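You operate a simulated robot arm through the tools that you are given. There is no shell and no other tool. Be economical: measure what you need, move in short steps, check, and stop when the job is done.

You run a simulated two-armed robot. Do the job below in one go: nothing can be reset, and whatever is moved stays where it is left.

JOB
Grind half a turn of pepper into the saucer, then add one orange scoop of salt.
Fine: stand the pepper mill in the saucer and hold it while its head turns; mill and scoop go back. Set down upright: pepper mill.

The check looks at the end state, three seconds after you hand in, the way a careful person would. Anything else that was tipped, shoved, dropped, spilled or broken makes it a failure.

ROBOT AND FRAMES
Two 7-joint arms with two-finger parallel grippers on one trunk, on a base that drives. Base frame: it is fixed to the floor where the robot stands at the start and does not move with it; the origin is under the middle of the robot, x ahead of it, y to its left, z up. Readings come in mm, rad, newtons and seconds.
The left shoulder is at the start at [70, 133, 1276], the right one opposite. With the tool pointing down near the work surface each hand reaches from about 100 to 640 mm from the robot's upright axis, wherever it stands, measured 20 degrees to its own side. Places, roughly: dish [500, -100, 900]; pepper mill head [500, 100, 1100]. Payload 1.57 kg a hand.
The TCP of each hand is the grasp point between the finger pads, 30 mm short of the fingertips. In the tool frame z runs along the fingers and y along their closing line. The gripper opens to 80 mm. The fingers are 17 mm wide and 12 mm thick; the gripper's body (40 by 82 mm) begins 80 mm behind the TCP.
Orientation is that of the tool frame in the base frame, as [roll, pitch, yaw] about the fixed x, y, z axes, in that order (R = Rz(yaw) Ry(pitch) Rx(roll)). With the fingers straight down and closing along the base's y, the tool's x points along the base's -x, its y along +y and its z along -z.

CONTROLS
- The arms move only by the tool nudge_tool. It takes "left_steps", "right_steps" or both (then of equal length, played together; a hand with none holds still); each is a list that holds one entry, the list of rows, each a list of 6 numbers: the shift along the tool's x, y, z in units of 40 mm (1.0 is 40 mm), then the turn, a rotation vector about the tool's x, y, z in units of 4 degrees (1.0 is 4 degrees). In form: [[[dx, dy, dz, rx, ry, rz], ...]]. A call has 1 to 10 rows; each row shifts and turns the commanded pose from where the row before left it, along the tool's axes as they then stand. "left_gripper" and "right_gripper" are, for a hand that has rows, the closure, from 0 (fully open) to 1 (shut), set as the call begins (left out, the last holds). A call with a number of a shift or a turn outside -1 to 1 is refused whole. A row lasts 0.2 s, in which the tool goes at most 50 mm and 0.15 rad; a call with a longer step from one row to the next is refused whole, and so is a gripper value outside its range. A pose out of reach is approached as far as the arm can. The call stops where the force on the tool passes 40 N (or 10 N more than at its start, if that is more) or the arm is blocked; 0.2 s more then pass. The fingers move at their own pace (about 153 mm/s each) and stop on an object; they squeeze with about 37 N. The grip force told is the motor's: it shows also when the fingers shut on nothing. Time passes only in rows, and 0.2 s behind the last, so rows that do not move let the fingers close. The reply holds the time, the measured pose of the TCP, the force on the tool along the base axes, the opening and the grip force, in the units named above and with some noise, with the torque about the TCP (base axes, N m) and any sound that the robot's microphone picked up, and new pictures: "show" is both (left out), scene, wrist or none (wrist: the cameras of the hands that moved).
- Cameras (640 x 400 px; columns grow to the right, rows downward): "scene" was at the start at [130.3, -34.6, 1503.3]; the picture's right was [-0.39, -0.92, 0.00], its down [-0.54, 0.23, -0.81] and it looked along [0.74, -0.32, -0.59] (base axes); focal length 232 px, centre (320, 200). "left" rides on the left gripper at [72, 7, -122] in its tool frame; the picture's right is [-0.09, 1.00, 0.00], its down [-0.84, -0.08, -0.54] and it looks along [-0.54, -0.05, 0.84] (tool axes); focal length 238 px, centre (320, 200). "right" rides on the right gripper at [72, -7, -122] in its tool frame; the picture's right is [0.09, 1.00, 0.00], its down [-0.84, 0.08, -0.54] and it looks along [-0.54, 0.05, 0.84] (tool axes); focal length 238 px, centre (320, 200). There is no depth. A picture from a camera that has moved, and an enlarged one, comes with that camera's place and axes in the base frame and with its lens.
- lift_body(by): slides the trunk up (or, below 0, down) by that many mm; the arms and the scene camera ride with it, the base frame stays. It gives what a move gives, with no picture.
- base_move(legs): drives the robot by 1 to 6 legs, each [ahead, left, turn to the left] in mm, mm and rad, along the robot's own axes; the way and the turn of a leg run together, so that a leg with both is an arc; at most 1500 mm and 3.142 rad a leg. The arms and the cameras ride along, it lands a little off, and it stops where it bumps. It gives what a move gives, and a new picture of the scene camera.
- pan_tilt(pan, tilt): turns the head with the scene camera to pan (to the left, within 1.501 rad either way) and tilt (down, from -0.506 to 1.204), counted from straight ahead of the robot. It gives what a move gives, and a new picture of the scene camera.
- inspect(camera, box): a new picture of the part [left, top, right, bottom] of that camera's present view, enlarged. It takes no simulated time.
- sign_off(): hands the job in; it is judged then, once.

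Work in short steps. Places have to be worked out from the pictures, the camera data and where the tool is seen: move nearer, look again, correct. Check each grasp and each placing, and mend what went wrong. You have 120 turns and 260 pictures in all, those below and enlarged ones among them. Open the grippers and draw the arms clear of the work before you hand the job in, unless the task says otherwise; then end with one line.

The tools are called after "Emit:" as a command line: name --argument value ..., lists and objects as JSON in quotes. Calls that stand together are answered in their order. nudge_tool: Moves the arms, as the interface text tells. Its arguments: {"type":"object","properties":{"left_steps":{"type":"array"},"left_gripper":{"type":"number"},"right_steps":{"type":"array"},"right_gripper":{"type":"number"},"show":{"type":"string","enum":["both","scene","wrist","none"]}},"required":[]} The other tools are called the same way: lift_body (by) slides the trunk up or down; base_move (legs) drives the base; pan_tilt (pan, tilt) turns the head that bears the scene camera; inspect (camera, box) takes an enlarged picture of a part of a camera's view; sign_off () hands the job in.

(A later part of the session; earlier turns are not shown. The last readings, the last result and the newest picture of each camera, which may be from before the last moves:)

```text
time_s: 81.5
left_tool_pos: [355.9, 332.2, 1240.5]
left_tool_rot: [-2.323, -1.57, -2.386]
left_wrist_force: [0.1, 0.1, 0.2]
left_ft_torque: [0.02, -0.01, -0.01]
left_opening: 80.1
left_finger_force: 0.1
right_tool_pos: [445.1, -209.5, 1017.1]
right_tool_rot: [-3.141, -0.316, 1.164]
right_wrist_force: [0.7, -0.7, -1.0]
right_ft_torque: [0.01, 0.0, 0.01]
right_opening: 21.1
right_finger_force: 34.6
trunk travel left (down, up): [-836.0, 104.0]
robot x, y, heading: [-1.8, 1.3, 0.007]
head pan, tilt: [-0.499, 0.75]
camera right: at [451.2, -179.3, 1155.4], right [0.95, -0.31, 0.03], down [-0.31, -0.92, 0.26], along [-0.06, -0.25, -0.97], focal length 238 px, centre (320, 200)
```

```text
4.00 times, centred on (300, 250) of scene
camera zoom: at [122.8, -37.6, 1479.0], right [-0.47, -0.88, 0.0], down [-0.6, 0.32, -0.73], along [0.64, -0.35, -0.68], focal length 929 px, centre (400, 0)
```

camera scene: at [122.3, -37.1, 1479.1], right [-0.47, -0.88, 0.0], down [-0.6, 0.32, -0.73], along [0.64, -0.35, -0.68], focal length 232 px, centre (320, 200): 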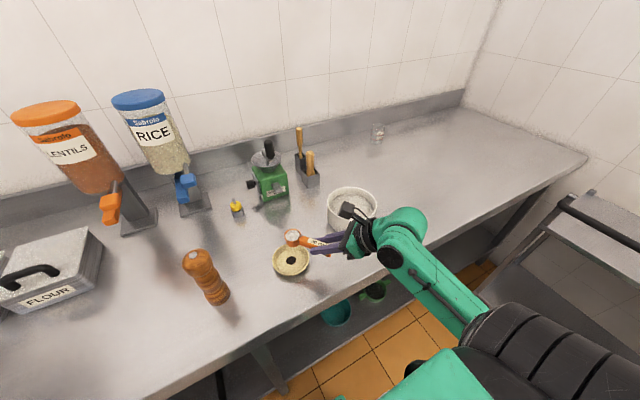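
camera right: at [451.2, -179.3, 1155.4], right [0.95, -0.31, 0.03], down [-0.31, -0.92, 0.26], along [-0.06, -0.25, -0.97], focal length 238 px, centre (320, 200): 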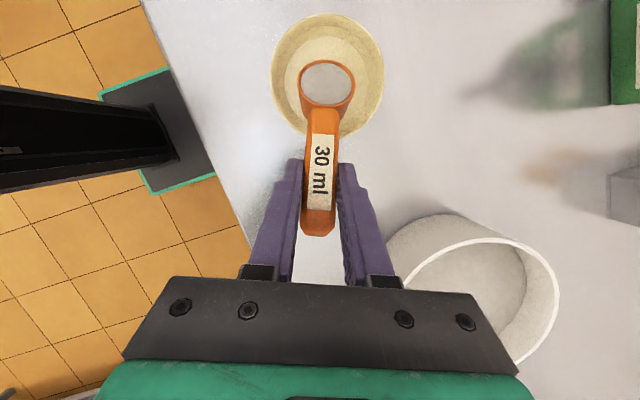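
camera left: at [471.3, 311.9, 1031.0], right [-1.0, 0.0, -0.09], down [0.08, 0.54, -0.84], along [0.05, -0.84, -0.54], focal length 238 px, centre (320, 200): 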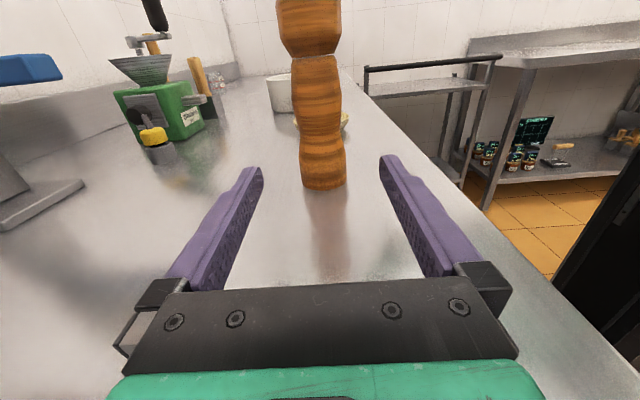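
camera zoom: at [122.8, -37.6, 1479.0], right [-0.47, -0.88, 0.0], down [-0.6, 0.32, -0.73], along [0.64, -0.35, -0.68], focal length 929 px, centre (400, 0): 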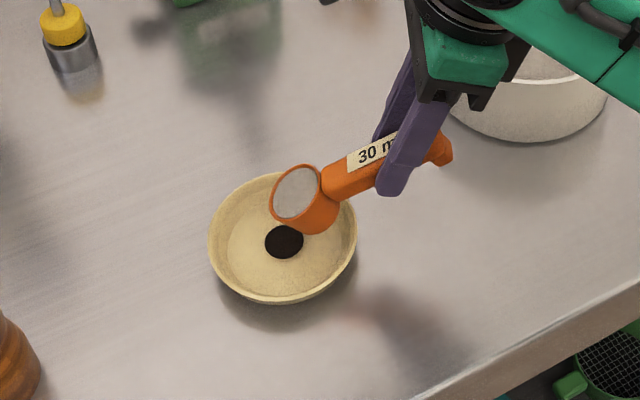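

Salt still held at 32°. I continue to ~64°.

Emit:
nudge_tool --right_steps '[[[0.118, 0, -0.0865, 0, -1, 0], [0.118, 0, -0.0865, 0, -1, 0], [0.118, 0, -0.0865, 0, -1, 0], [0.118, 0, -0.0865, 0, -1, 0], [0.118, 0, -0.0865, 0, -1, 0], [0.118, 0, -0.0865, 0, -1, 0], [0.118, 0, -0.0865, 0, -1, 0], [0.118, 0, -0.0865, 0, -1, 0]]]' --show "wrist"

Emit:
inspect --camera "scene" --box '[240, 200, 360, 300]'

```text
time_s: 83.3
left_tool_pos: [356.2, 332.8, 1240.2]
left_tool_rot: [0.891, -1.571, 0.685]
left_wrist_force: [0.5, 0.1, 0.1]
left_ft_torque: [0.01, -0.02, 0.0]
left_opening: 79.9
left_finger_force: 0.0
right_tool_pos: [464.2, -181.3, 1044.9]
right_tool_rot: [-3.139, 0.246, 1.166]
right_wrist_force: [0.1, -0.2, -0.7]
right_ft_torque: [-0.04, 0.02, 0.0]
right_opening: 20.9
right_finger_force: 34.5
right hand out of reach, approached as far as the arm can: row 8
trunk travel left (down, up): [-836.0, 104.0]
robot x, y, heading: [-1.5, 4.3, 0.006]
head pan, tilt: [-0.499, 0.75]
camera right: at [497.4, -86.8, 1146.3], right [0.95, -0.31, -0.03], down [-0.2, -0.66, 0.73], along [-0.24, -0.69, -0.69], focal length 238 px, centre (320, 200)
```

right: 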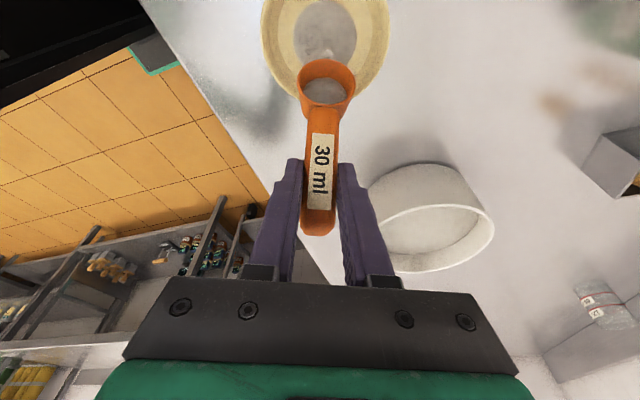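

```text
4.00 times, centred on (300, 250) of scene
camera zoom: at [123.1, -37.4, 1479.0], right [-0.47, -0.88, 0.0], down [-0.6, 0.32, -0.73], along [0.64, -0.35, -0.68], focal length 929 px, centre (400, 0)
```

zoom: 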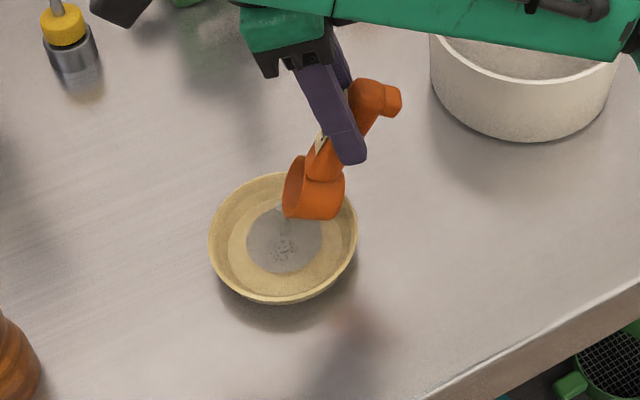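

Salt is landing in the saucer's centre, but the wrist is at its limit. I swing the heading 24° more about the cup, to then tip further.

Emit:
nudge_tool --right_steps '[[[0, 0.06, 0, -0.243, 0, -0.97], [0, 0.06, 0, -0.243, 0, -0.97], [0, 0.06, 0, -0.243, 0, -0.97], [0, 0.06, 0, -0.243, 0, -0.97], [0, 0.06, 0, -0.243, 0, -0.97], [0, 0.06, 0, -0.243, 0, -0.97]]]' --show "none"

Emit:
inspect --camera "scene" --box '[240, 200, 360, 300]'

```text
time_s: 84.7
left_tool_pos: [354.4, 332.0, 1241.1]
left_tool_rot: [3.095, -1.571, -1.521]
left_wrist_force: [0.5, 0.2, -0.3]
left_ft_torque: [0.01, 0.01, -0.02]
left_opening: 79.9
left_finger_force: 0.0
right_tool_pos: [478.3, -184.6, 1046.7]
right_tool_rot: [-3.141, 0.242, 1.585]
right_wrist_force: [-0.8, -0.3, -0.1]
right_ft_torque: [-0.01, 0.03, -0.02]
right_opening: 20.9
right_finger_force: 34.5
trunk travel left (down, up): [-836.0, 104.0]
robot x, y, heading: [2.5, 0.1, 0.007]
head pan, tilt: [-0.499, 0.75]
```

```text
4.00 times, centred on (300, 250) of scene
camera zoom: at [122.3, -38.4, 1479.0], right [-0.47, -0.88, 0.0], down [-0.6, 0.32, -0.73], along [0.64, -0.35, -0.68], focal length 929 px, centre (400, 0)
```

zoom: 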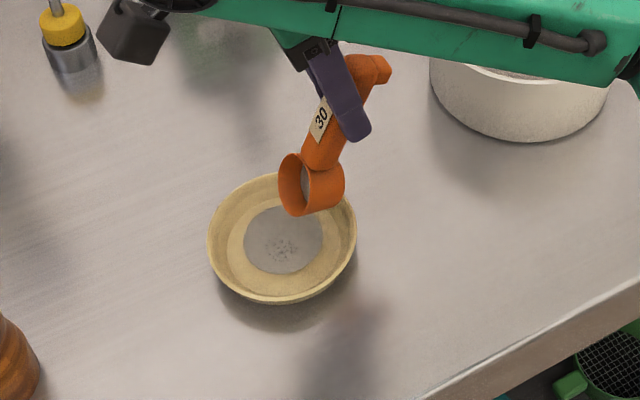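

Some salt remains in the cup. I tip another 36°, edging 6 mm forward.

Emit:
nudge_tool --right_steps '[[[0.14, 0, -0.092, 0, -1, 0], [0.14, 0, -0.092, 0, -1, 0], [0.14, 0, -0.092, 0, -1, 0], [0.138, 0, -0.096, 0, -1, 0], [0.138, 0, -0.096, 0, -1, 0], [0.138, 0, -0.096, 0, -1, 0], [0.118, 0, -0.0865, 0, -1, 0], [0.118, 0, -0.0865, 0, -1, 0], [0.118, 0, -0.0865, 0, -1, 0]]]' --show "wrist"

Emit:
inspect --camera "scene" --box '[240, 200, 360, 300]'

```text
time_s: 86.7
left_tool_pos: [356.7, 332.5, 1241.1]
left_tool_rot: [-3.001, -1.57, -1.708]
left_wrist_force: [0.0, 0.3, -0.7]
left_ft_torque: [0.0, 0.03, 0.0]
left_opening: 79.7
left_finger_force: 0.0
right_tool_pos: [478.0, -127.3, 1051.1]
right_tool_rot: [-3.139, 0.873, 1.584]
right_wrist_force: [-1.1, -0.2, 0.0]
right_ft_torque: [0.0, -0.02, 0.0]
right_opening: 21.3
right_finger_force: 34.6
trunk travel left (down, up): [-836.0, 104.0]
robot x, y, heading: [0.4, 0.1, 0.009]
head pan, tilt: [-0.499, 0.75]
camera right: at [468.0, 12.0, 1075.0], right [0.99, 0.07, -0.07], down [0.08, -0.12, 0.99], along [0.06, -0.99, -0.13], focal length 238 px, centre (320, 200)
```

right: 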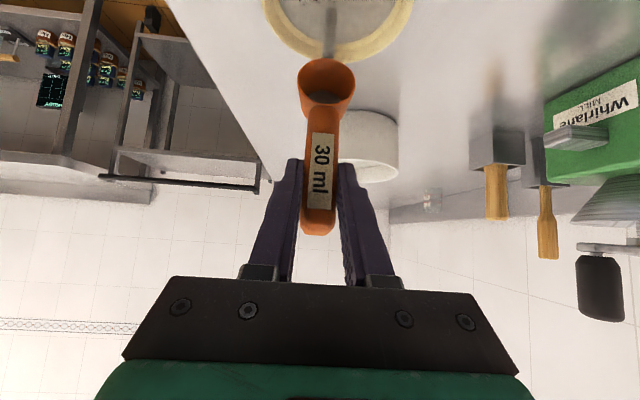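

```text
4.00 times, centred on (300, 250) of scene
camera zoom: at [122.3, -37.5, 1479.1], right [-0.47, -0.88, 0.0], down [-0.6, 0.32, -0.73], along [0.64, -0.35, -0.68], focal length 929 px, centre (400, 0)
```

zoom: 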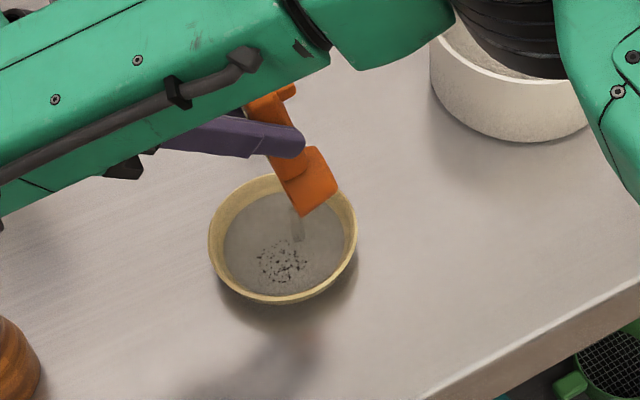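

The remaining salt is streaming out. My wrist camera is near the mill, so I hold still to let the cup drain and check the mill.

Emit:
nudge_tool --right_steps '[[[0, 0, 0, 0, 0, 0], [0, 0, 0, 0, 0, 0], [0, 0, 0, 0, 0, 0], [0, 0, 0, 0, 0, 0], [0, 0, 0, 0, 0, 0]]]' --show "both"

Emit:
inspect --camera "scene" --box '[150, 180, 350, 320]'

Emit:
inspect --camera "right" --box '[250, 0, 410, 130]'

```text
time_s: 87.9
left_tool_pos: [356.4, 332.6, 1241.4]
left_tool_rot: [2.904, -1.571, -1.331]
left_wrist_force: [-0.2, -0.6, 0.5]
left_ft_torque: [0.0, -0.01, -0.02]
left_opening: 79.9
left_finger_force: 0.0
right_tool_pos: [478.5, -129.0, 1051.6]
right_tool_rot: [-3.139, 0.872, 1.585]
right_wrist_force: [-0.7, -0.4, -1.1]
right_ft_torque: [0.02, 0.0, -0.02]
right_opening: 21.0
right_finger_force: 34.5
trunk travel left (down, up): [-836.0, 104.0]
robot x, y, heading: [1.5, 1.2, 0.002]
head pan, tilt: [-0.499, 0.75]
camera scene: at [122.3, -38.4, 1479.0], right [-0.47, -0.88, 0.0], down [-0.6, 0.32, -0.73], along [0.64, -0.35, -0.68], focal length 232 px, centre (320, 200)
camera right: at [468.0, 11.5, 1075.1], right [0.99, 0.07, -0.07], down [0.08, -0.12, 0.99], along [0.06, -0.99, -0.13], focal length 238 px, centre (320, 200)
```

scene: 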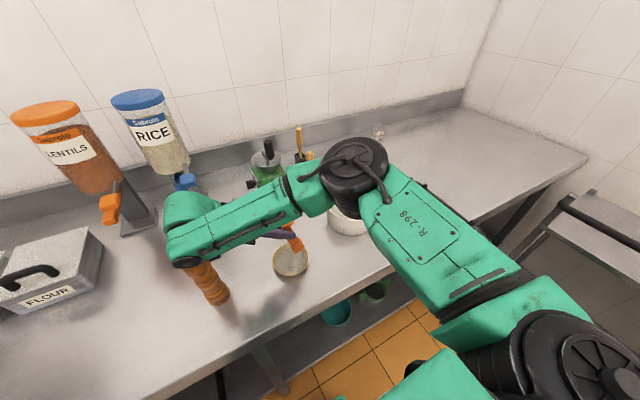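
right: 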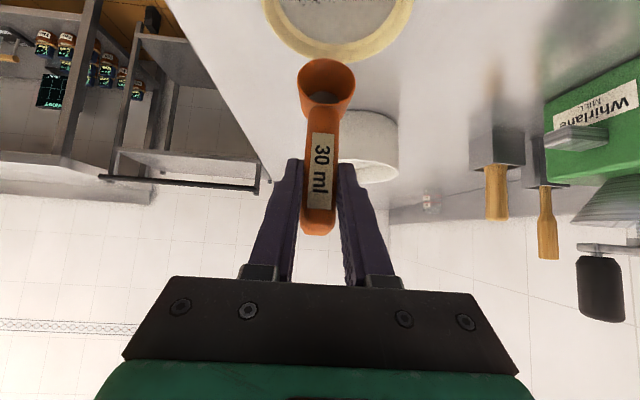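

```text
2.86 times, centred on (250, 250) of scene
camera zoom: at [122.3, -38.4, 1479.0], right [-0.47, -0.88, 0.0], down [-0.6, 0.32, -0.73], along [0.64, -0.35, -0.68], focal length 664 px, centre (520, 57)
```

zoom: 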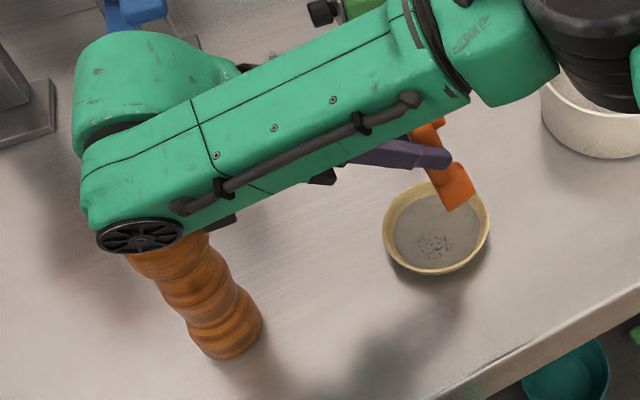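

```text
3.08 times, centred on (330, 65) of right
camera zoom: at [468.0, 11.5, 1075.1], right [0.99, 0.07, -0.07], down [0.08, -0.12, 0.99], along [0.06, -0.99, -0.13], focal length 733 px, centre (289, 615)
```

zoom: 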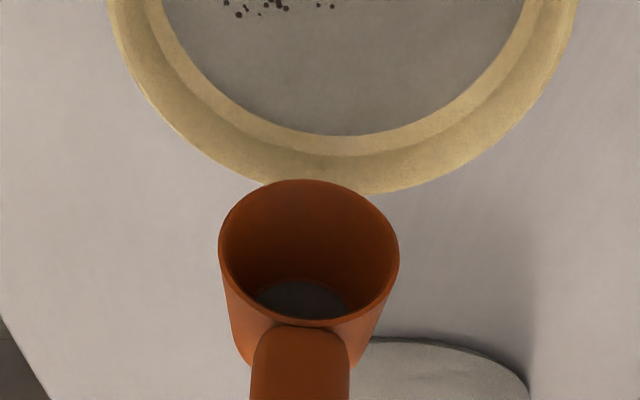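

Mill is untouched, but a little residue remains in the cup's bottom. I swing the heading 36° counter-clockwise about the cup (camera moves away from the mill) before tipping further.

Emit:
nudge_tool --right_steps '[[[0, -0.0295, 0, -0.766, 0, -0.643], [0, -0.0295, 0, -0.766, 0, -0.643], [0, -0.0295, 0, -0.766, 0, -0.643], [0, -0.0295, 0, -0.766, 0, -0.643], [0, -0.0295, 0, -0.766, 0, -0.643], [0, -0.0295, 0, -0.766, 0, -0.643], [0, -0.0295, 0, -0.766, 0, -0.643], [0, -0.0295, 0, -0.766, 0, -0.643], [0, -0.0295, 0, -0.766, 0, -0.643]]]' --show "both"

```text
time_s: 89.9
left_tool_pos: [355.7, 332.2, 1241.9]
left_tool_rot: [-2.775, -1.569, -1.933]
left_wrist_force: [-0.1, -0.9, 0.2]
left_ft_torque: [0.03, 0.04, 0.0]
left_opening: 79.8
left_finger_force: 0.1
right_tool_pos: [466.2, -133.1, 1052.3]
right_tool_rot: [3.139, 0.873, 2.21]
right_wrist_force: [-0.8, 0.0, -0.4]
right_ft_torque: [0.0, 0.0, 0.02]
right_opening: 21.3
right_finger_force: 34.6
trunk travel left (down, up): [-836.0, 104.0]
robot x, y, heading: [-2.4, 3.8, 0.0]
head pan, tilt: [-0.499, 0.75]
camera scene: at [122.0, -38.9, 1479.0], right [-0.47, -0.88, 0.0], down [-0.6, 0.32, -0.73], along [0.64, -0.35, -0.68], focal length 232 px, centre (320, 200)
camera right: at [377.8, -24.0, 1075.7], right [0.76, 0.64, -0.07], down [0.14, -0.05, 0.99], along [0.63, -0.76, -0.13], focal length 238 px, centre (320, 200)
```

scene: 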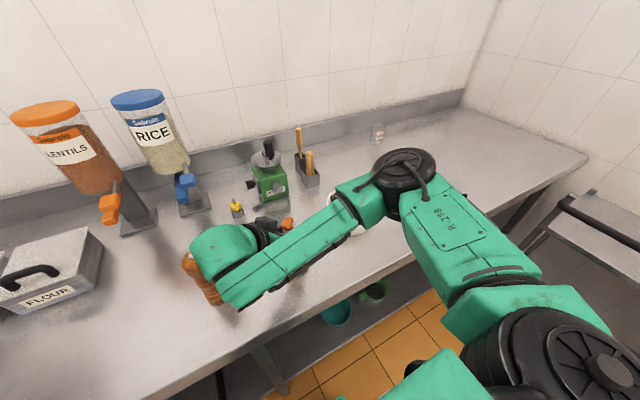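
right: 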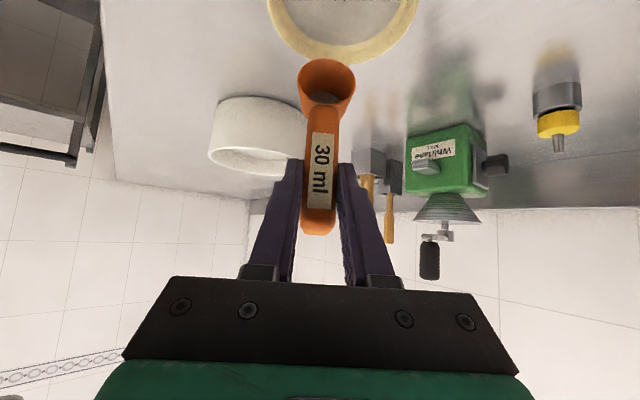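

Clear of the mill. I tip 24° further to drain the residue.

Emit:
nudge_tool --right_steps '[[[0.118, 0, -0.0865, 0, -1, 0], [0.118, 0, -0.0865, 0, -1, 0], [0.118, 0, -0.0865, 0, -1, 0], [0.118, 0, -0.0865, 0, -1, 0], [0.118, 0, -0.0865, 0, -1, 0], [0.118, 0, -0.0865, 0, -1, 0], [0, 0, 0, 0, 0, 0], [0, 0, 0, 0, 0, 0]]]' --show "none"

Emit:
inspect --camera "right" --box '[250, 0, 410, 130]'

Emit:
inspect --camera "scene" --box '[170, 180, 350, 320]'

```text
time_s: 91.7
left_tool_pos: [357.6, 330.6, 1241.2]
left_tool_rot: [3.009, -1.571, -1.434]
left_wrist_force: [0.1, -0.2, -0.9]
left_ft_torque: [0.0, -0.02, 0.02]
left_opening: 80.2
left_finger_force: 0.0
right_tool_pos: [446.3, -105.4, 1036.7]
right_tool_rot: [3.14, 1.291, 2.209]
right_wrist_force: [0.7, 0.2, -0.8]
right_ft_torque: [0.02, 0.04, 0.03]
right_opening: 21.1
right_finger_force: 34.3
trunk travel left (down, up): [-836.0, 104.0]
robot x, y, heading: [-0.2, 2.8, 0.007]
head pan, tilt: [-0.499, 0.75]
```

```text
3.08 times, centred on (330, 65) of right
camera zoom: at [360.0, 1.1, 1002.6], right [0.78, 0.62, -0.09], down [-0.11, 0.28, 0.95], along [0.61, -0.74, 0.29], focal length 733 px, centre (289, 615)
```

zoom: 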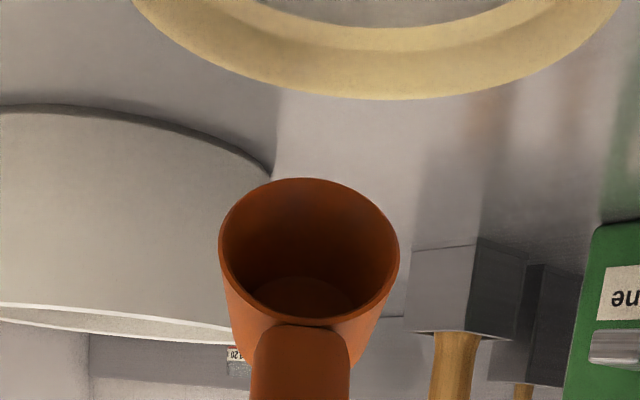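

```text
2.86 times, centred on (260, 250) of scene
camera zoom: at [122.3, -38.5, 1479.0], right [-0.47, -0.88, 0.0], down [-0.6, 0.32, -0.73], along [0.64, -0.35, -0.68], focal length 664 px, centre (491, 57)
```

zoom: 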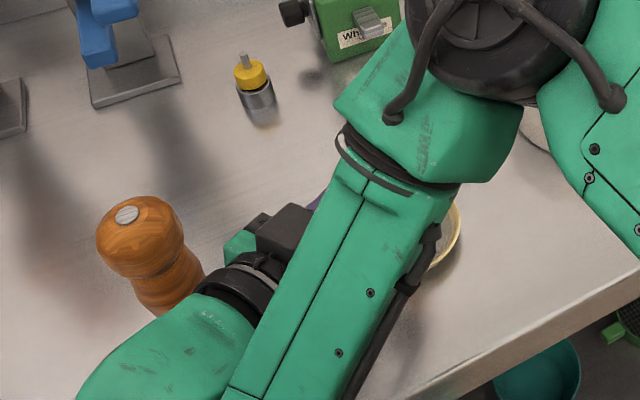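

The cup is empty now. I raise the hand 100 mm straight up and check the saucer, table and mill.

Emit:
nudge_tool --right_steps '[[[-0.8, 0, -0.23, 0, 0, 0], [-0.8, 0, -0.23, 0, 0, 0], [-0.8, 0, -0.23, 0, 0, 0], [0, 0, 0, 0, 1, 0], [0, 0, 0, 0, 1, 0], [0, 0, 0, 0, 1, 0], [0, 0, 0, 0, 1, 0], [0, 0, 0, 0, 1, 0], [0, 0, 0, 0, 1, 0], [0, 0, 0, 0, 1, 0]]]' --show "none"

Emit:
nudge_tool --right_steps '[[[0, 0, 0, 0, 1, 0], [0, 0, 0, 0, 1, 0], [0, 0, 0, 0, 1, 0], [0, 0, 0, 0, 1, 0], [0, 0, 0, 0, 1, 0], [0, 0, 0, 0, 1, 0], [0, 0, 0, 0, 1, 0], [0, 0, 0, 0, 1, 0], [0, 0, 0, 0, 1, 0], [0, 0, 0, 0, 1, 0]]]' --show "both"

```text
time_s: 93.9
left_tool_pos: [354.8, 332.1, 1240.0]
left_tool_rot: [2.969, -1.57, -1.393]
left_wrist_force: [0.6, -0.2, 0.9]
left_ft_torque: [-0.01, -0.03, 0.02]
left_opening: 80.0
left_finger_force: 0.1
right_tool_pos: [446.8, -106.3, 1137.4]
right_tool_rot: [-3.141, 0.799, 2.209]
right_wrist_force: [0.5, -0.7, -0.9]
right_ft_torque: [0.01, -0.03, -0.01]
right_opening: 21.0
right_finger_force: 34.1
trunk travel left (down, up): [-836.0, 104.0]
robot x, y, heading: [-1.9, 0.0, 0.007]
head pan, tilt: [-0.499, 0.75]
```

```text
time_s: 96.1
left_tool_pos: [355.8, 331.5, 1241.3]
left_tool_rot: [-0.391, -1.57, 1.966]
left_wrist_force: [0.7, -0.2, -0.2]
left_ft_torque: [0.02, 0.03, 0.01]
left_opening: 79.9
left_finger_force: 0.0
right_tool_pos: [448.8, -104.5, 1137.9]
right_tool_rot: [3.141, 0.1, 2.211]
right_wrist_force: [-0.7, -0.4, -0.1]
right_ft_torque: [-0.01, 0.0, -0.02]
right_opening: 21.3
right_finger_force: 34.3
trunk travel left (down, up): [-836.0, 104.0]
robot x, y, heading: [0.3, 2.8, 0.005]
head pan, tilt: [-0.499, 0.75]
camera scene: at [122.5, -38.8, 1479.0], right [-0.47, -0.88, 0.0], down [-0.6, 0.32, -0.73], along [0.64, -0.35, -0.68], focal length 232 px, centre (320, 200)
camera right: at [391.8, -41.4, 1251.9], right [0.74, 0.67, -0.01], down [0.53, -0.58, 0.62], along [0.41, -0.47, -0.78], focal length 238 px, centre (320, 200)
```

scene: 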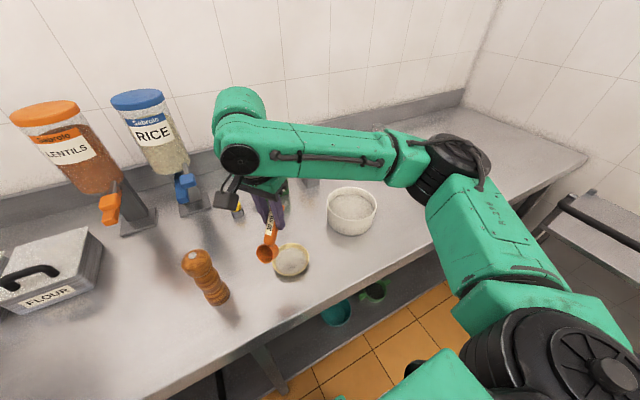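
right: 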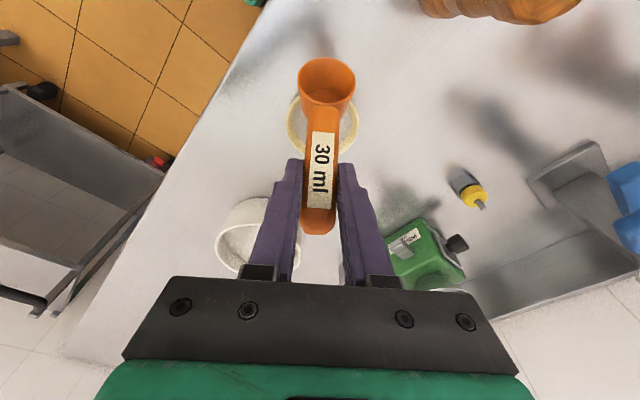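

All fine; saucer holds the salt. I move back right 200 mm at height and turn the heading clockwise.

Emit:
nudge_tool --right_steps '[[[-0.8, -0.6, 0, 0, 0, 0], [-0.8, -0.6, 0, 0, 0, 0], [-0.8, -0.6, 0, 0, 0, 0], [-0.8, -0.6, 0, 0, 0, 0], [-0.8, -0.6, 0, 0, 0, 0], [0, 0, 0, 0, 0, 1], [0, 0, 0, 0, 0, 1], [0, 0, 0, 0, 0, 1], [0, 0, 0, 0, 0, 1], [0, 0, 0, 0, 0, 1]]]' --show "none"

Emit:
inspect --camera "scene" --box '[180, 200, 340, 310]'

Emit:
nudge_tool --right_steps '[[[0, 0, 0, 0, 0, 1], [0, 0, 0, 0, 0, 1], [0, 0, 0, 0, 0, 1], [0, 0, 0, 0, 0, 1], [0, 0, 0, 0, 0, 1], [0, 0, 0, 0, 0, 1], [0, 0, 0, 0, 0, 1], [0, 0, 0, 0, 0, 1], [0, 0, 0, 0, 0, 1], [0, 0, 0, 0, 0, 1]]]' --show "none"

```text
time_s: 98.3
left_tool_pos: [355.1, 332.1, 1240.9]
left_tool_rot: [-1.009, -1.57, 2.588]
left_wrist_force: [-0.3, -1.0, -0.2]
left_ft_torque: [0.01, 0.02, -0.01]
left_opening: 79.9
left_finger_force: 0.1
right_tool_pos: [446.0, -303.4, 1153.0]
right_tool_rot: [3.107, 0.095, 1.857]
right_wrist_force: [0.3, 0.7, -0.2]
right_ft_torque: [0.0, 0.0, -0.01]
right_opening: 21.0
right_finger_force: 34.1
trunk travel left (down, up): [-836.0, 104.0]
robot x, y, heading: [-0.6, -0.3, 0.011]
head pan, tilt: [-0.499, 0.75]
```

```text
3.64 times, centred on (260, 255) of scene
camera zoom: at [122.4, -38.3, 1479.0], right [-0.47, -0.88, 0.0], down [-0.6, 0.32, -0.73], along [0.64, -0.35, -0.68], focal length 845 px, centre (538, 0)
```

zoom: 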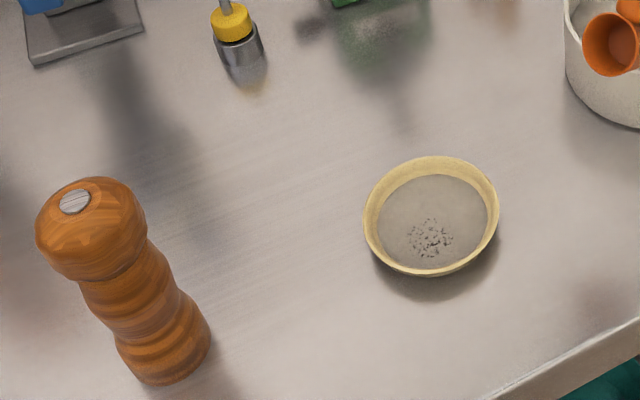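

```text
time_s: 100.5
left_tool_pos: [356.3, 331.3, 1241.4]
left_tool_rot: [-0.38, -1.569, 1.952]
left_wrist_force: [-0.3, 0.0, -0.5]
left_ft_torque: [-0.03, -0.02, -0.01]
left_opening: 80.0
left_finger_force: 0.0
right_tool_pos: [445.7, -304.5, 1153.9]
right_tool_rot: [3.053, 0.051, 1.162]
right_wrist_force: [0.2, -0.4, -1.0]
right_ft_torque: [-0.05, 0.0, 0.0]
right_opening: 20.8
right_finger_force: 34.2
trunk travel left (down, up): [-836.0, 104.0]
robot x, y, heading: [0.4, 2.3, 0.006]
head pan, tilt: [-0.499, 0.75]
```

No spills anywhere; salt and pepper are in the saucer. I drive right 250 mm to return the scoop, then rotate the hand back to its pick-up orientation.

Emit:
base_move --legs '[[0, -250, 0]]'

Emit:
nudge_tool --right_steps '[[[0, 0, 0, -0.341, 0.642, 0.953], [0, 0, 0, -0.341, 0.642, 0.953], [0, 0, 0, -0.341, 0.642, 0.953], [0, 0, 0, -0.341, 0.642, 0.953], [0, 0, 0, -0.341, 0.642, 0.953], [0, 0, 0, -0.341, 0.642, 0.953], [0, 0, 0, -0.341, 0.642, 0.953], [0, 0, 0, -0.341, 0.642, 0.953], [0, 0, 0, -0.341, 0.642, 0.953]]]' --show "none"

Emit:
nudge_tool --right_steps '[[[0, 0, 0, -0.341, 0.642, 0.953], [0, 0, 0, -0.341, 0.642, 0.953], [0, 0, 0, -0.341, 0.642, 0.953], [0, 0, 0, -0.341, 0.642, 0.953], [0, 0, 0, -0.341, 0.642, 0.953], [0, 0, 0, -0.341, 0.642, 0.953], [0, 0, 0, -0.341, 0.642, 0.953], [0, 0, 0, -0.341, 0.642, 0.953]]]' --show "both"

```text
time_s: 102.3
left_tool_pos: [356.6, 82.6, 1240.7]
left_tool_rot: [0.062, -1.57, 1.516]
left_wrist_force: [0.0, -0.1, 0.2]
left_ft_torque: [0.02, -0.05, 0.02]
left_opening: 80.0
left_finger_force: 0.1
right_tool_pos: [449.3, -553.7, 1154.3]
right_tool_rot: [3.052, 0.051, 1.165]
right_wrist_force: [-0.4, -1.0, -0.5]
right_ft_torque: [-0.01, -0.02, -0.01]
right_opening: 20.8
right_finger_force: 34.3
trunk travel left (down, up): [-836.0, 104.0]
robot x, y, heading: [3.9, -246.9, 0.007]
head pan, tilt: [-0.499, 0.75]
camera scene: at [123.7, -287.7, 1479.1], right [-0.47, -0.88, 0.0], down [-0.6, 0.32, -0.73], along [0.64, -0.35, -0.68], focal length 232 px, centre (320, 200)
```

scene: 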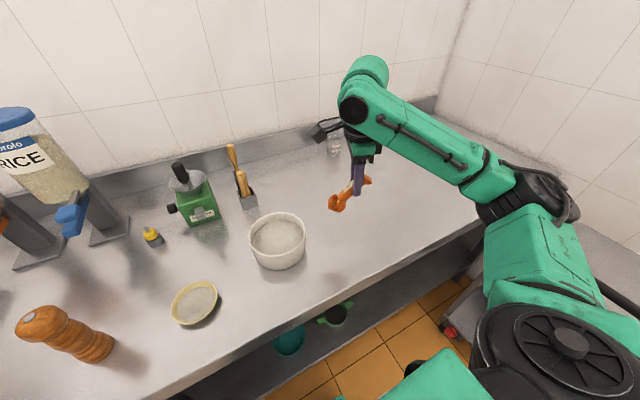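

```text
time_s: 104.3
left_tool_pos: [357.1, 81.1, 1240.4]
left_tool_rot: [-1.873, -1.571, -2.832]
left_wrist_force: [-0.1, -0.7, -0.9]
left_ft_torque: [0.02, -0.02, 0.03]
left_opening: 80.0
left_finger_force: 0.1
right_tool_pos: [456.3, -571.4, 1142.3]
right_tool_rot: [2.939, -0.45, 0.63]
right_wrist_force: [-0.9, -0.8, -0.9]
right_ft_torque: [0.0, 0.03, -0.03]
right_opening: 21.2
right_finger_force: 34.5
right hand out of reach, approached as far as the arm can: row 7, 8, 9
trunk travel left (down, up): [-836.0, 104.0]
robot x, y, heading: [3.4, -253.5, 0.005]
head pan, tilt: [-0.499, 0.75]
```

```text
time_s: 106.1
left_tool_pos: [356.8, 81.1, 1240.4]
left_tool_rot: [-2.999, -1.57, -1.703]
left_wrist_force: [0.3, 0.6, 0.1]
left_ft_torque: [-0.01, 0.03, -0.03]
left_opening: 80.0
left_finger_force: 0.1
right_tool_pos: [459.6, -572.6, 1139.6]
right_tool_rot: [-3.14, -0.873, 0.002]
right_wrist_force: [0.0, -0.7, 0.1]
right_ft_torque: [-0.03, 0.03, 0.06]
right_opening: 21.0
right_finger_force: 34.0
right hand out of reach, approached as far as the arm can: row 1
trunk travel left (down, up): [-836.0, 104.0]
robot x, y, heading: [0.9, -245.0, 0.007]
head pan, tilt: [-0.499, 0.75]
camera scene: at [123.8, -289.2, 1479.0], right [-0.47, -0.88, 0.0], down [-0.6, 0.32, -0.73], along [0.64, -0.35, -0.68], focal length 232 px, centre (320, 200)
camera right: at [411.0, -565.8, 1273.7], right [0.06, -1.0, 0.07], down [-0.95, -0.08, -0.29], along [0.3, -0.05, -0.95], focal length 238 px, centre (320, 200)
```

scene: 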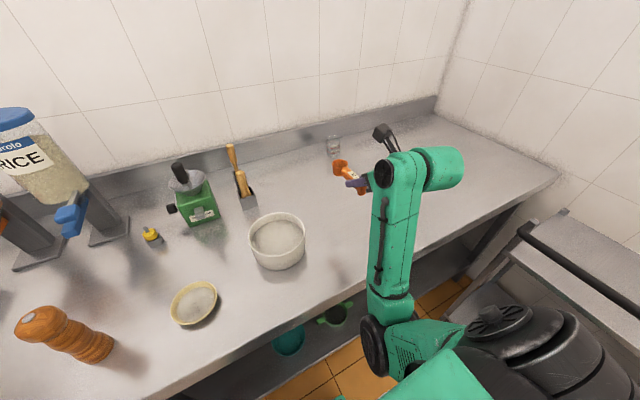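
right: 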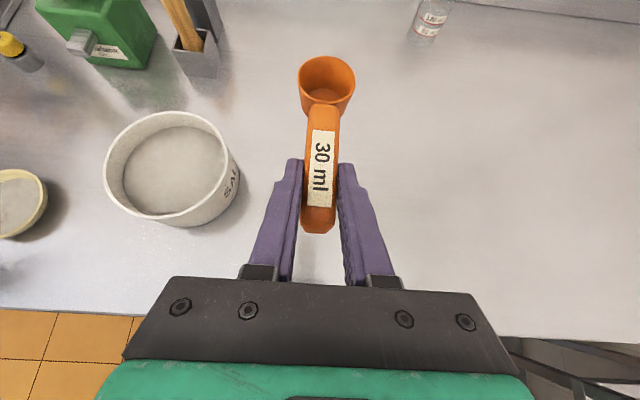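

Orientation matches pick-up. I move to 25 mm above its home spot.

Emit:
nudge_tool --right_steps '[[[-0.623, 0.35, 0.4575, 0, 0, 0], [-0.623, 0.35, 0.4575, 0, 0, 0], [-0.623, 0.35, 0.4575, 0, 0, 0], [-0.623, 0.35, 0.4575, 0, 0, 0], [-0.623, 0.35, 0.4575, 0, 0, 0], [-0.623, 0.35, 0.4575, 0, 0, 0]]]' --show "none"

```text
time_s: 107.5
left_tool_pos: [357.3, 79.8, 1239.8]
left_tool_rot: [2.573, -1.571, -0.996]
left_wrist_force: [0.3, -0.4, 0.4]
left_ft_torque: [-0.03, 0.01, -0.02]
left_opening: 79.8
left_finger_force: 0.0
right_tool_pos: [443.5, -668.3, 956.5]
right_tool_rot: [3.104, -0.864, 0.024]
right_wrist_force: [1.1, 0.5, 0.1]
right_ft_torque: [0.02, 0.02, -0.02]
right_opening: 21.0
right_finger_force: 34.7
trunk travel left (down, up): [-836.0, 104.0]
robot x, y, heading: [0.5, -250.2, 0.006]
head pan, tilt: [-0.499, 0.75]
```

Small drift (12 mm in y and ~2° twist); I correct it.

Emit:
nudge_tool --right_steps '[[[0.066, -0.295, 0.08, 0.37, 0.11, 0.18], [0, 0, 0, 0, 0, 0]]]' --show "none"

```text
time_s: 108.1
left_tool_pos: [356.2, 80.3, 1241.0]
left_tool_rot: [2.444, -1.571, -0.864]
left_wrist_force: [0.3, -0.1, -1.0]
left_ft_torque: [0.01, -0.01, 0.0]
left_opening: 80.2
left_finger_force: 0.0
right_tool_pos: [446.0, -665.9, 960.3]
right_tool_rot: [3.109, -0.871, 0.022]
right_wrist_force: [0.9, 0.3, -0.8]
right_ft_torque: [0.0, 0.03, 0.0]
right_opening: 21.1
right_finger_force: 34.0
trunk travel left (down, up): [-836.0, 104.0]
robot x, y, heading: [-2.6, -251.6, 0.005]
head pan, tilt: [-0.499, 0.75]
```

It didn't follow as commanded; I wait a moment and look.

Emit:
nudge_tool --right_steps '[[[0, 0, 0, 0, 0, 0], [0, 0, 0, 0, 0, 0], [0, 0, 0, 0, 0, 0]]]' --show "both"

```text
time_s: 108.9
left_tool_pos: [357.3, 81.7, 1241.5]
left_tool_rot: [-1.546, -1.571, 3.127]
left_wrist_force: [-0.7, 0.8, 0.1]
left_ft_torque: [0.0, -0.01, 0.01]
left_opening: 80.1
left_finger_force: 0.0
right_tool_pos: [446.8, -665.6, 963.1]
right_tool_rot: [3.109, -0.876, 0.023]
right_wrist_force: [-0.4, -1.1, -0.4]
right_ft_torque: [-0.03, 0.05, 0.02]
right_opening: 21.0
right_finger_force: 34.4
trunk travel left (down, up): [-836.0, 104.0]
robot x, y, heading: [3.0, -251.4, 0.009]
head pan, tilt: [-0.499, 0.75]
camera scene: at [123.7, -290.0, 1479.0], right [-0.47, -0.88, 0.0], down [-0.6, 0.32, -0.73], along [0.64, -0.35, -0.68], focal length 232 px, centre (320, 200)
camera right: at [399.0, -656.5, 1096.2], right [0.06, -0.99, 0.09], down [-0.95, -0.08, -0.29], along [0.3, -0.07, -0.95], focal length 238 px, centre (320, 200)
```

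scene: 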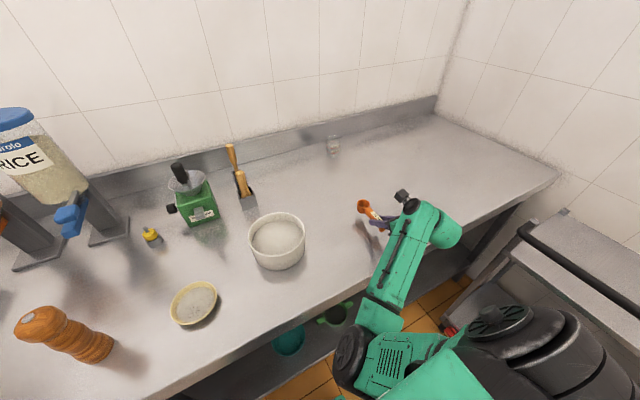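
right: 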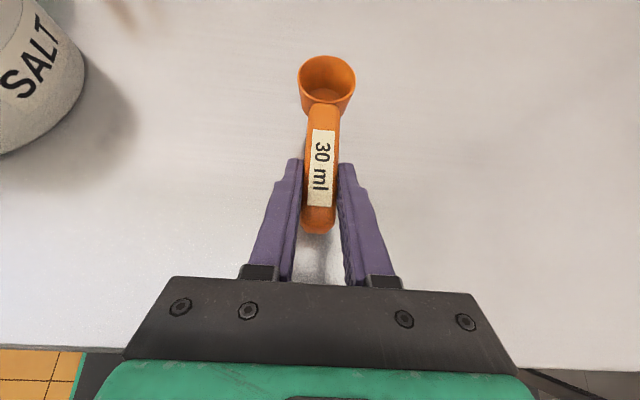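

The elbow has ended up low this time, and the forearm seems to rest near the counter edge. I raise the trunk 100 mm (hand rises with it) to gain elbow clearance.

Emit:
lift_body --by 100

Emit:
nudge_tool --right_steps '[[[0, 0, 0, 0.37, 0, 0.18], [0, 0, 0, 0, 0, 0]]]' --show "scene"

```text
time_s: 110.2
left_tool_pos: [357.4, 80.7, 1340.8]
left_tool_rot: [-1.646, -1.57, -3.059]
left_wrist_force: [-0.5, -0.6, 0.9]
left_ft_torque: [0.0, 0.01, -0.04]
left_opening: 79.9
left_finger_force: 0.1
right_tool_pos: [448.4, -666.5, 1064.6]
right_tool_rot: [3.112, -0.882, 0.022]
right_wrist_force: [-0.2, 0.2, -0.9]
right_ft_torque: [-0.02, 0.0, 0.01]
right_opening: 21.3
right_finger_force: 34.3
trunk travel left (down, up): [-936.0, 4.0]
robot x, y, heading: [-0.9, -248.9, 0.013]
head pan, tilt: [-0.499, 0.75]
```

```text
time_s: 110.8
left_tool_pos: [356.1, 81.4, 1341.3]
left_tool_rot: [1.909, -1.57, -0.331]
left_wrist_force: [-0.2, -1.4, -0.9]
left_ft_torque: [0.01, 0.01, 0.01]
left_opening: 80.0
left_finger_force: 0.1
right_tool_pos: [447.5, -660.1, 1058.7]
right_tool_rot: [-3.107, -0.876, -0.01]
right_wrist_force: [0.5, 0.0, 0.2]
right_ft_torque: [0.0, -0.02, 0.0]
right_opening: 21.0
right_finger_force: 34.2
trunk travel left (down, up): [-936.0, 4.0]
robot x, y, heading: [0.6, -253.4, 0.007]
head pan, tilt: [-0.499, 0.75]
camera scene: at [123.9, -290.0, 1579.0], right [-0.47, -0.88, 0.0], down [-0.6, 0.32, -0.73], along [0.64, -0.35, -0.68], focal length 232 px, centre (320, 200)
```

scene: 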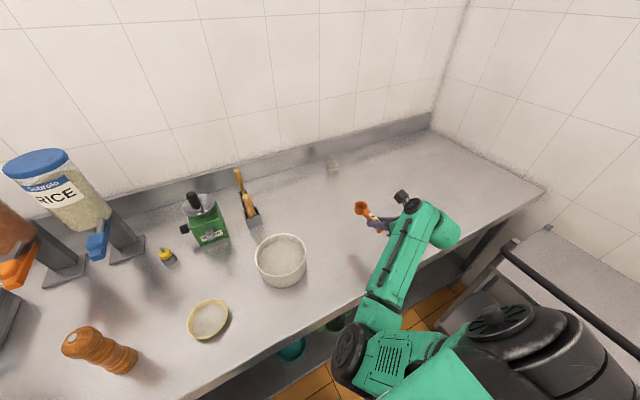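

Free now. I level the small overshoot and descend to ~955, watching tracking.

Emit:
nudge_tool --right_steps '[[[0, -0.09, 0, -0.29, 0, -0.13], [-0.5, 0, 0.418, 0, 0, 0], [-0.5, 0, 0.418, 0, 0, 0], [-0.5, 0, 0.418, 0, 0, 0], [-0.5, 0, 0.418, 0, 0, 0]]]' --show "both"

```text
time_s: 112.2
left_tool_pos: [355.9, 80.4, 1340.8]
left_tool_rot: [-1.989, -1.57, -2.713]
left_wrist_force: [0.0, -0.4, -0.2]
left_ft_torque: [0.02, 0.02, -0.02]
left_opening: 79.7
left_finger_force: 0.0
right_tool_pos: [445.3, -676.9, 962.6]
right_tool_rot: [3.083, -0.874, 0.037]
right_wrist_force: [-0.1, 0.2, -0.3]
right_ft_torque: [0.01, 0.03, 0.01]
right_opening: 21.1
right_finger_force: 34.7
trunk travel left (down, up): [-936.0, 4.0]
robot x, y, heading: [0.9, -252.6, 0.007]
head pan, tilt: [-0.499, 0.75]
stopped in row 5 (right hand): the arm was blocked; the commanded pose is now the measured one
camera scene: at [123.8, -290.1, 1579.0], right [-0.47, -0.88, 0.0], down [-0.6, 0.32, -0.73], along [0.64, -0.35, -0.68], focal length 232 px, centre (320, 200)
camera right: at [396.6, -664.6, 1096.7], right [0.05, -0.99, 0.11], down [-0.95, -0.08, -0.29], along [0.3, -0.09, -0.95], focal length 238 px, centre (320, 200)
```

scene: 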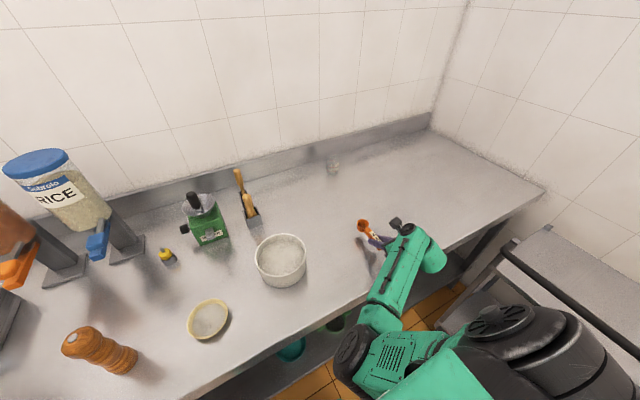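
right: 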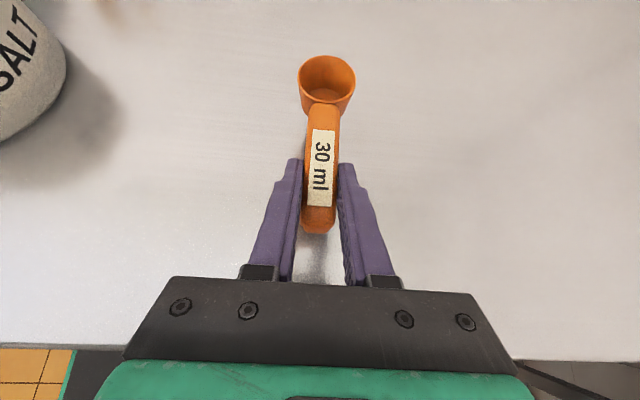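

The forearm under the low elbow hits the counter edge. I go back up high and untilt the hand so the elbow can return to its raised posture.

Emit:
nudge_tool --right_steps '[[[0.6, 0, -0.5, 0, 0, 0], [0.72, 0, -0.604, 0, 0, 0], [0.72, 0, -0.604, 0, 0, 0], [0.72, 0, -0.604, 0, 0, 0], [0.72, 0, -0.604, 0, 0, 0], [0.72, 0, -0.604, 0, 0, 0], [0.72, 0, -0.604, 0, 0, 0], [0, 0, 0, 0, -1, 0], [0, 0, 0, 0, -1, 0], [0, 0, 0, 0, -1, 0]]]' --show "none"

Emit:
nudge_tool --right_steps '[[[0, 0, 0, 0, -1, 0], [0, 0, 0, 0, -1, 0], [0, 0, 0, 0, -1, 0], [0, 0, 0, 0, -1, 0], [0, 0, 0, 0, -1, 0], [0, 0, 0, 0, -1, 0], [0, 0, 0, 0, -1, 0], [0, 0, 0, 0, -1, 0], [0, 0, 0, 0, -1, 0], [0, 0, 0, 0, -0.5, 0]]]' --show "scene"

```text
time_s: 114.4
left_tool_pos: [357.5, 80.3, 1340.3]
left_tool_rot: [-2.006, -1.57, -2.697]
left_wrist_force: [-0.2, 0.2, -0.4]
left_ft_torque: [0.03, 0.02, -0.01]
left_opening: 79.9
left_finger_force: 0.0
right_tool_pos: [444.1, -665.3, 1220.2]
right_tool_rot: [3.097, -0.662, 0.019]
right_wrist_force: [1.1, 0.1, -0.3]
right_ft_torque: [-0.03, 0.06, 0.01]
right_opening: 21.1
right_finger_force: 34.6
trunk travel left (down, up): [-936.0, 4.0]
robot x, y, heading: [-0.9, -250.3, 0.008]
head pan, tilt: [-0.499, 0.75]
```

```text
time_s: 116.6
left_tool_pos: [355.6, 80.7, 1341.9]
left_tool_rot: [1.552, -1.57, 0.024]
left_wrist_force: [0.4, 0.7, 0.1]
left_ft_torque: [0.06, -0.01, -0.03]
left_opening: 79.9
left_finger_force: 0.0
right_tool_pos: [443.7, -665.0, 1217.9]
right_tool_rot: [3.106, -0.001, -0.007]
right_wrist_force: [-1.0, 0.0, 0.5]
right_ft_torque: [0.0, 0.0, 0.01]
right_opening: 21.0
right_finger_force: 34.4
trunk travel left (down, up): [-936.0, 4.0]
robot x, y, heading: [1.1, -253.6, 0.009]
head pan, tilt: [-0.499, 0.75]
camera scene: at [124.0, -290.1, 1579.0], right [-0.47, -0.88, 0.0], down [-0.6, 0.32, -0.73], along [0.64, -0.35, -0.68], focal length 232 px, centre (320, 200)
```

scene: 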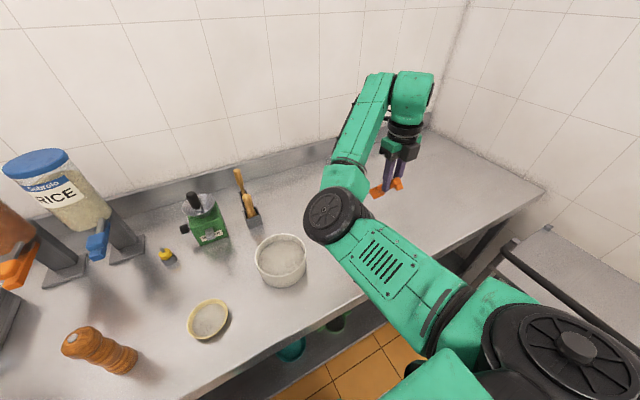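

The elbow has flipped to the inner side. I turn the heading counter-clockwise (back toward the start posture), high above the table, to let it flip back out.

Emit:
nudge_tool --right_steps '[[[0, 0, -0.3, 0, 0, -1], [0, 0, -0.3, 0, 0, -1], [0, 0, 0, 0, 0, -1], [0, 0, 0, 0, 0, -1], [0, 0, 0, 0, 0, -1], [0, 0, 0, 0, 0, -1], [0, 0, 0, 0, 0, -1], [0, 0, 0, 0, 0, -1], [0, 0, 0, 0, 0, -1], [0, 0, 0, 0, 0, -1]]]' --show "none"

Emit:
nudge_tool --right_steps '[[[0, 0, 0, 0, 0, -1], [0, 0, 0, 0, 0, -1], [0, 0, 0, 0, 0, -1], [0, 0, 0, 0, 0, -1], [0, 0, 0, 0, 0, -1], [0, 0, 0, 0, 0, -1], [0, 0, 0, 0, 0, -1], [0, 0, 0, 0, 0, -1], [0, 0, 0, 0, 0, -1], [0, 0, 0, 0, 0, -1]]]' --show "scene"

```text
time_s: 118.8
left_tool_pos: [356.7, 81.0, 1340.9]
left_tool_rot: [1.991, -1.57, -0.409]
left_wrist_force: [-1.4, -0.8, 0.4]
left_ft_torque: [0.02, 0.01, 0.02]
left_opening: 80.1
left_finger_force: 0.1
right_tool_pos: [444.5, -665.9, 1242.2]
right_tool_rot: [3.114, 0.021, 0.691]
right_wrist_force: [-1.2, -0.2, 0.2]
right_ft_torque: [-0.01, 0.03, -0.03]
right_opening: 21.0
right_finger_force: 34.2
trunk travel left (down, up): [-936.0, 4.0]
robot x, y, heading: [1.6, -252.0, 0.01]
head pan, tilt: [-0.499, 0.75]
```

```text
time_s: 121.0
left_tool_pos: [356.4, 80.4, 1341.6]
left_tool_rot: [-1.366, -1.569, 2.946]
left_wrist_force: [0.0, 0.6, 0.2]
left_ft_torque: [-0.01, 0.03, 0.01]
left_opening: 80.2
left_finger_force: 0.1
right_tool_pos: [443.6, -665.0, 1243.3]
right_tool_rot: [3.134, 0.034, 1.392]
right_wrist_force: [0.1, -0.2, -0.6]
right_ft_torque: [0.0, -0.03, 0.0]
right_opening: 21.3
right_finger_force: 34.8
trunk travel left (down, up): [-936.0, 4.0]
robot x, y, heading: [-1.7, -250.4, 0.005]
head pan, tilt: [-0.499, 0.75]
camera scene: at [123.9, -290.1, 1579.0], right [-0.47, -0.88, 0.0], down [-0.6, 0.32, -0.73], along [0.64, -0.35, -0.68], focal length 232 px, centre (320, 200)
```

scene: 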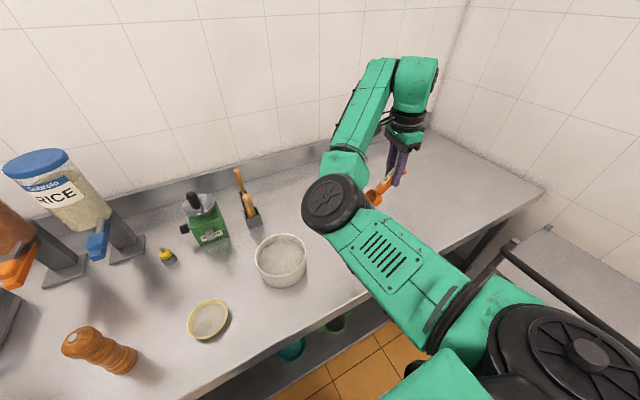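

No flip yet; I continue counter-clockwise toward the home heading.

Emit:
nudge_tool --right_steps '[[[0, 0, -0.3, 0, 0, -1], [0, 0, -0.3, 0, 0, -1], [0, 0, -0.3, 0, 0, -1], [0, 0, 0, 0, 0, -1], [0, 0, 0, 0, 0, -1], [0, 0, 0, 0, 0, -1], [0, 0, 0, 0, 0, -1], [0, 0, 0, 0, 0, -1], [0, 0, 0, 0, 0, -1], [0, 0, 0, 0, 0, -1]]]' --show "none"

Emit:
nudge_tool --right_steps '[[[0, 0, 0, 0, 0, -1], [0, 0, 0, 0, 0, -1], [0, 0, 0, 0, 0, -1], [0, 0, 0, 0, 0, -1], [0, 0, 0, 0, 0, -1], [0, 0, 0, 0, 0, -1], [0, 0, 0, 0, 0, -1], [0, 0, 0, 0, 0, -1], [0, 0, 0, 0, 0, -1], [0, 0, 0, 0, 0, -1]]]' --show "scene"

```text
time_s: 123.2
left_tool_pos: [356.2, 80.4, 1341.0]
left_tool_rot: [-1.481, -1.57, 3.058]
left_wrist_force: [0.5, -0.7, -0.2]
left_ft_torque: [0.0, -0.02, 0.01]
left_opening: 79.9
left_finger_force: 0.0
right_tool_pos: [443.3, -665.1, 1280.1]
right_tool_rot: [-3.125, 0.031, 2.089]
right_wrist_force: [0.5, 0.0, -0.6]
right_ft_torque: [0.01, 0.0, -0.01]
right_opening: 21.2
right_finger_force: 34.2
trunk travel left (down, up): [-936.0, 4.0]
robot x, y, heading: [-0.7, -253.1, 0.004]
head pan, tilt: [-0.499, 0.75]
```

```text
time_s: 125.4
left_tool_pos: [355.8, 81.0, 1340.7]
left_tool_rot: [1.862, -1.571, -0.284]
left_wrist_force: [0.1, 0.0, -0.9]
left_ft_torque: [-0.02, -0.02, 0.01]
left_opening: 80.2
left_finger_force: 0.1
right_tool_pos: [443.8, -663.9, 1278.3]
right_tool_rot: [-3.113, 0.013, 2.787]
right_wrist_force: [0.3, -0.3, -1.0]
right_ft_torque: [-0.01, -0.03, 0.02]
right_opening: 21.0
right_finger_force: 34.5
trunk travel left (down, up): [-936.0, 4.0]
robot x, y, heading: [-0.8, -251.7, 0.007]
head pan, tilt: [-0.499, 0.75]
camera scene: at [123.8, -290.1, 1579.0], right [-0.47, -0.88, 0.0], down [-0.6, 0.32, -0.73], along [0.64, -0.35, -0.68], focal length 232 px, centre (320, 200)
```

scene: 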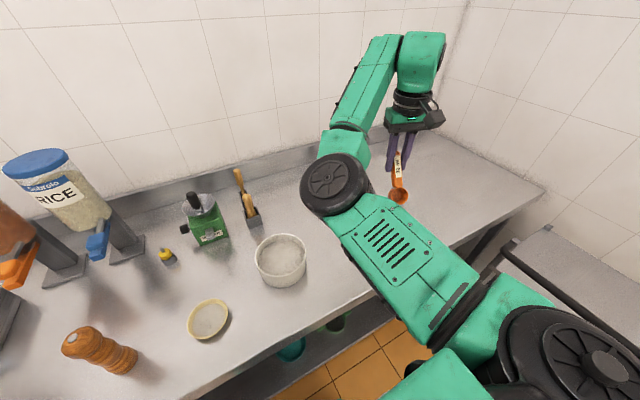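

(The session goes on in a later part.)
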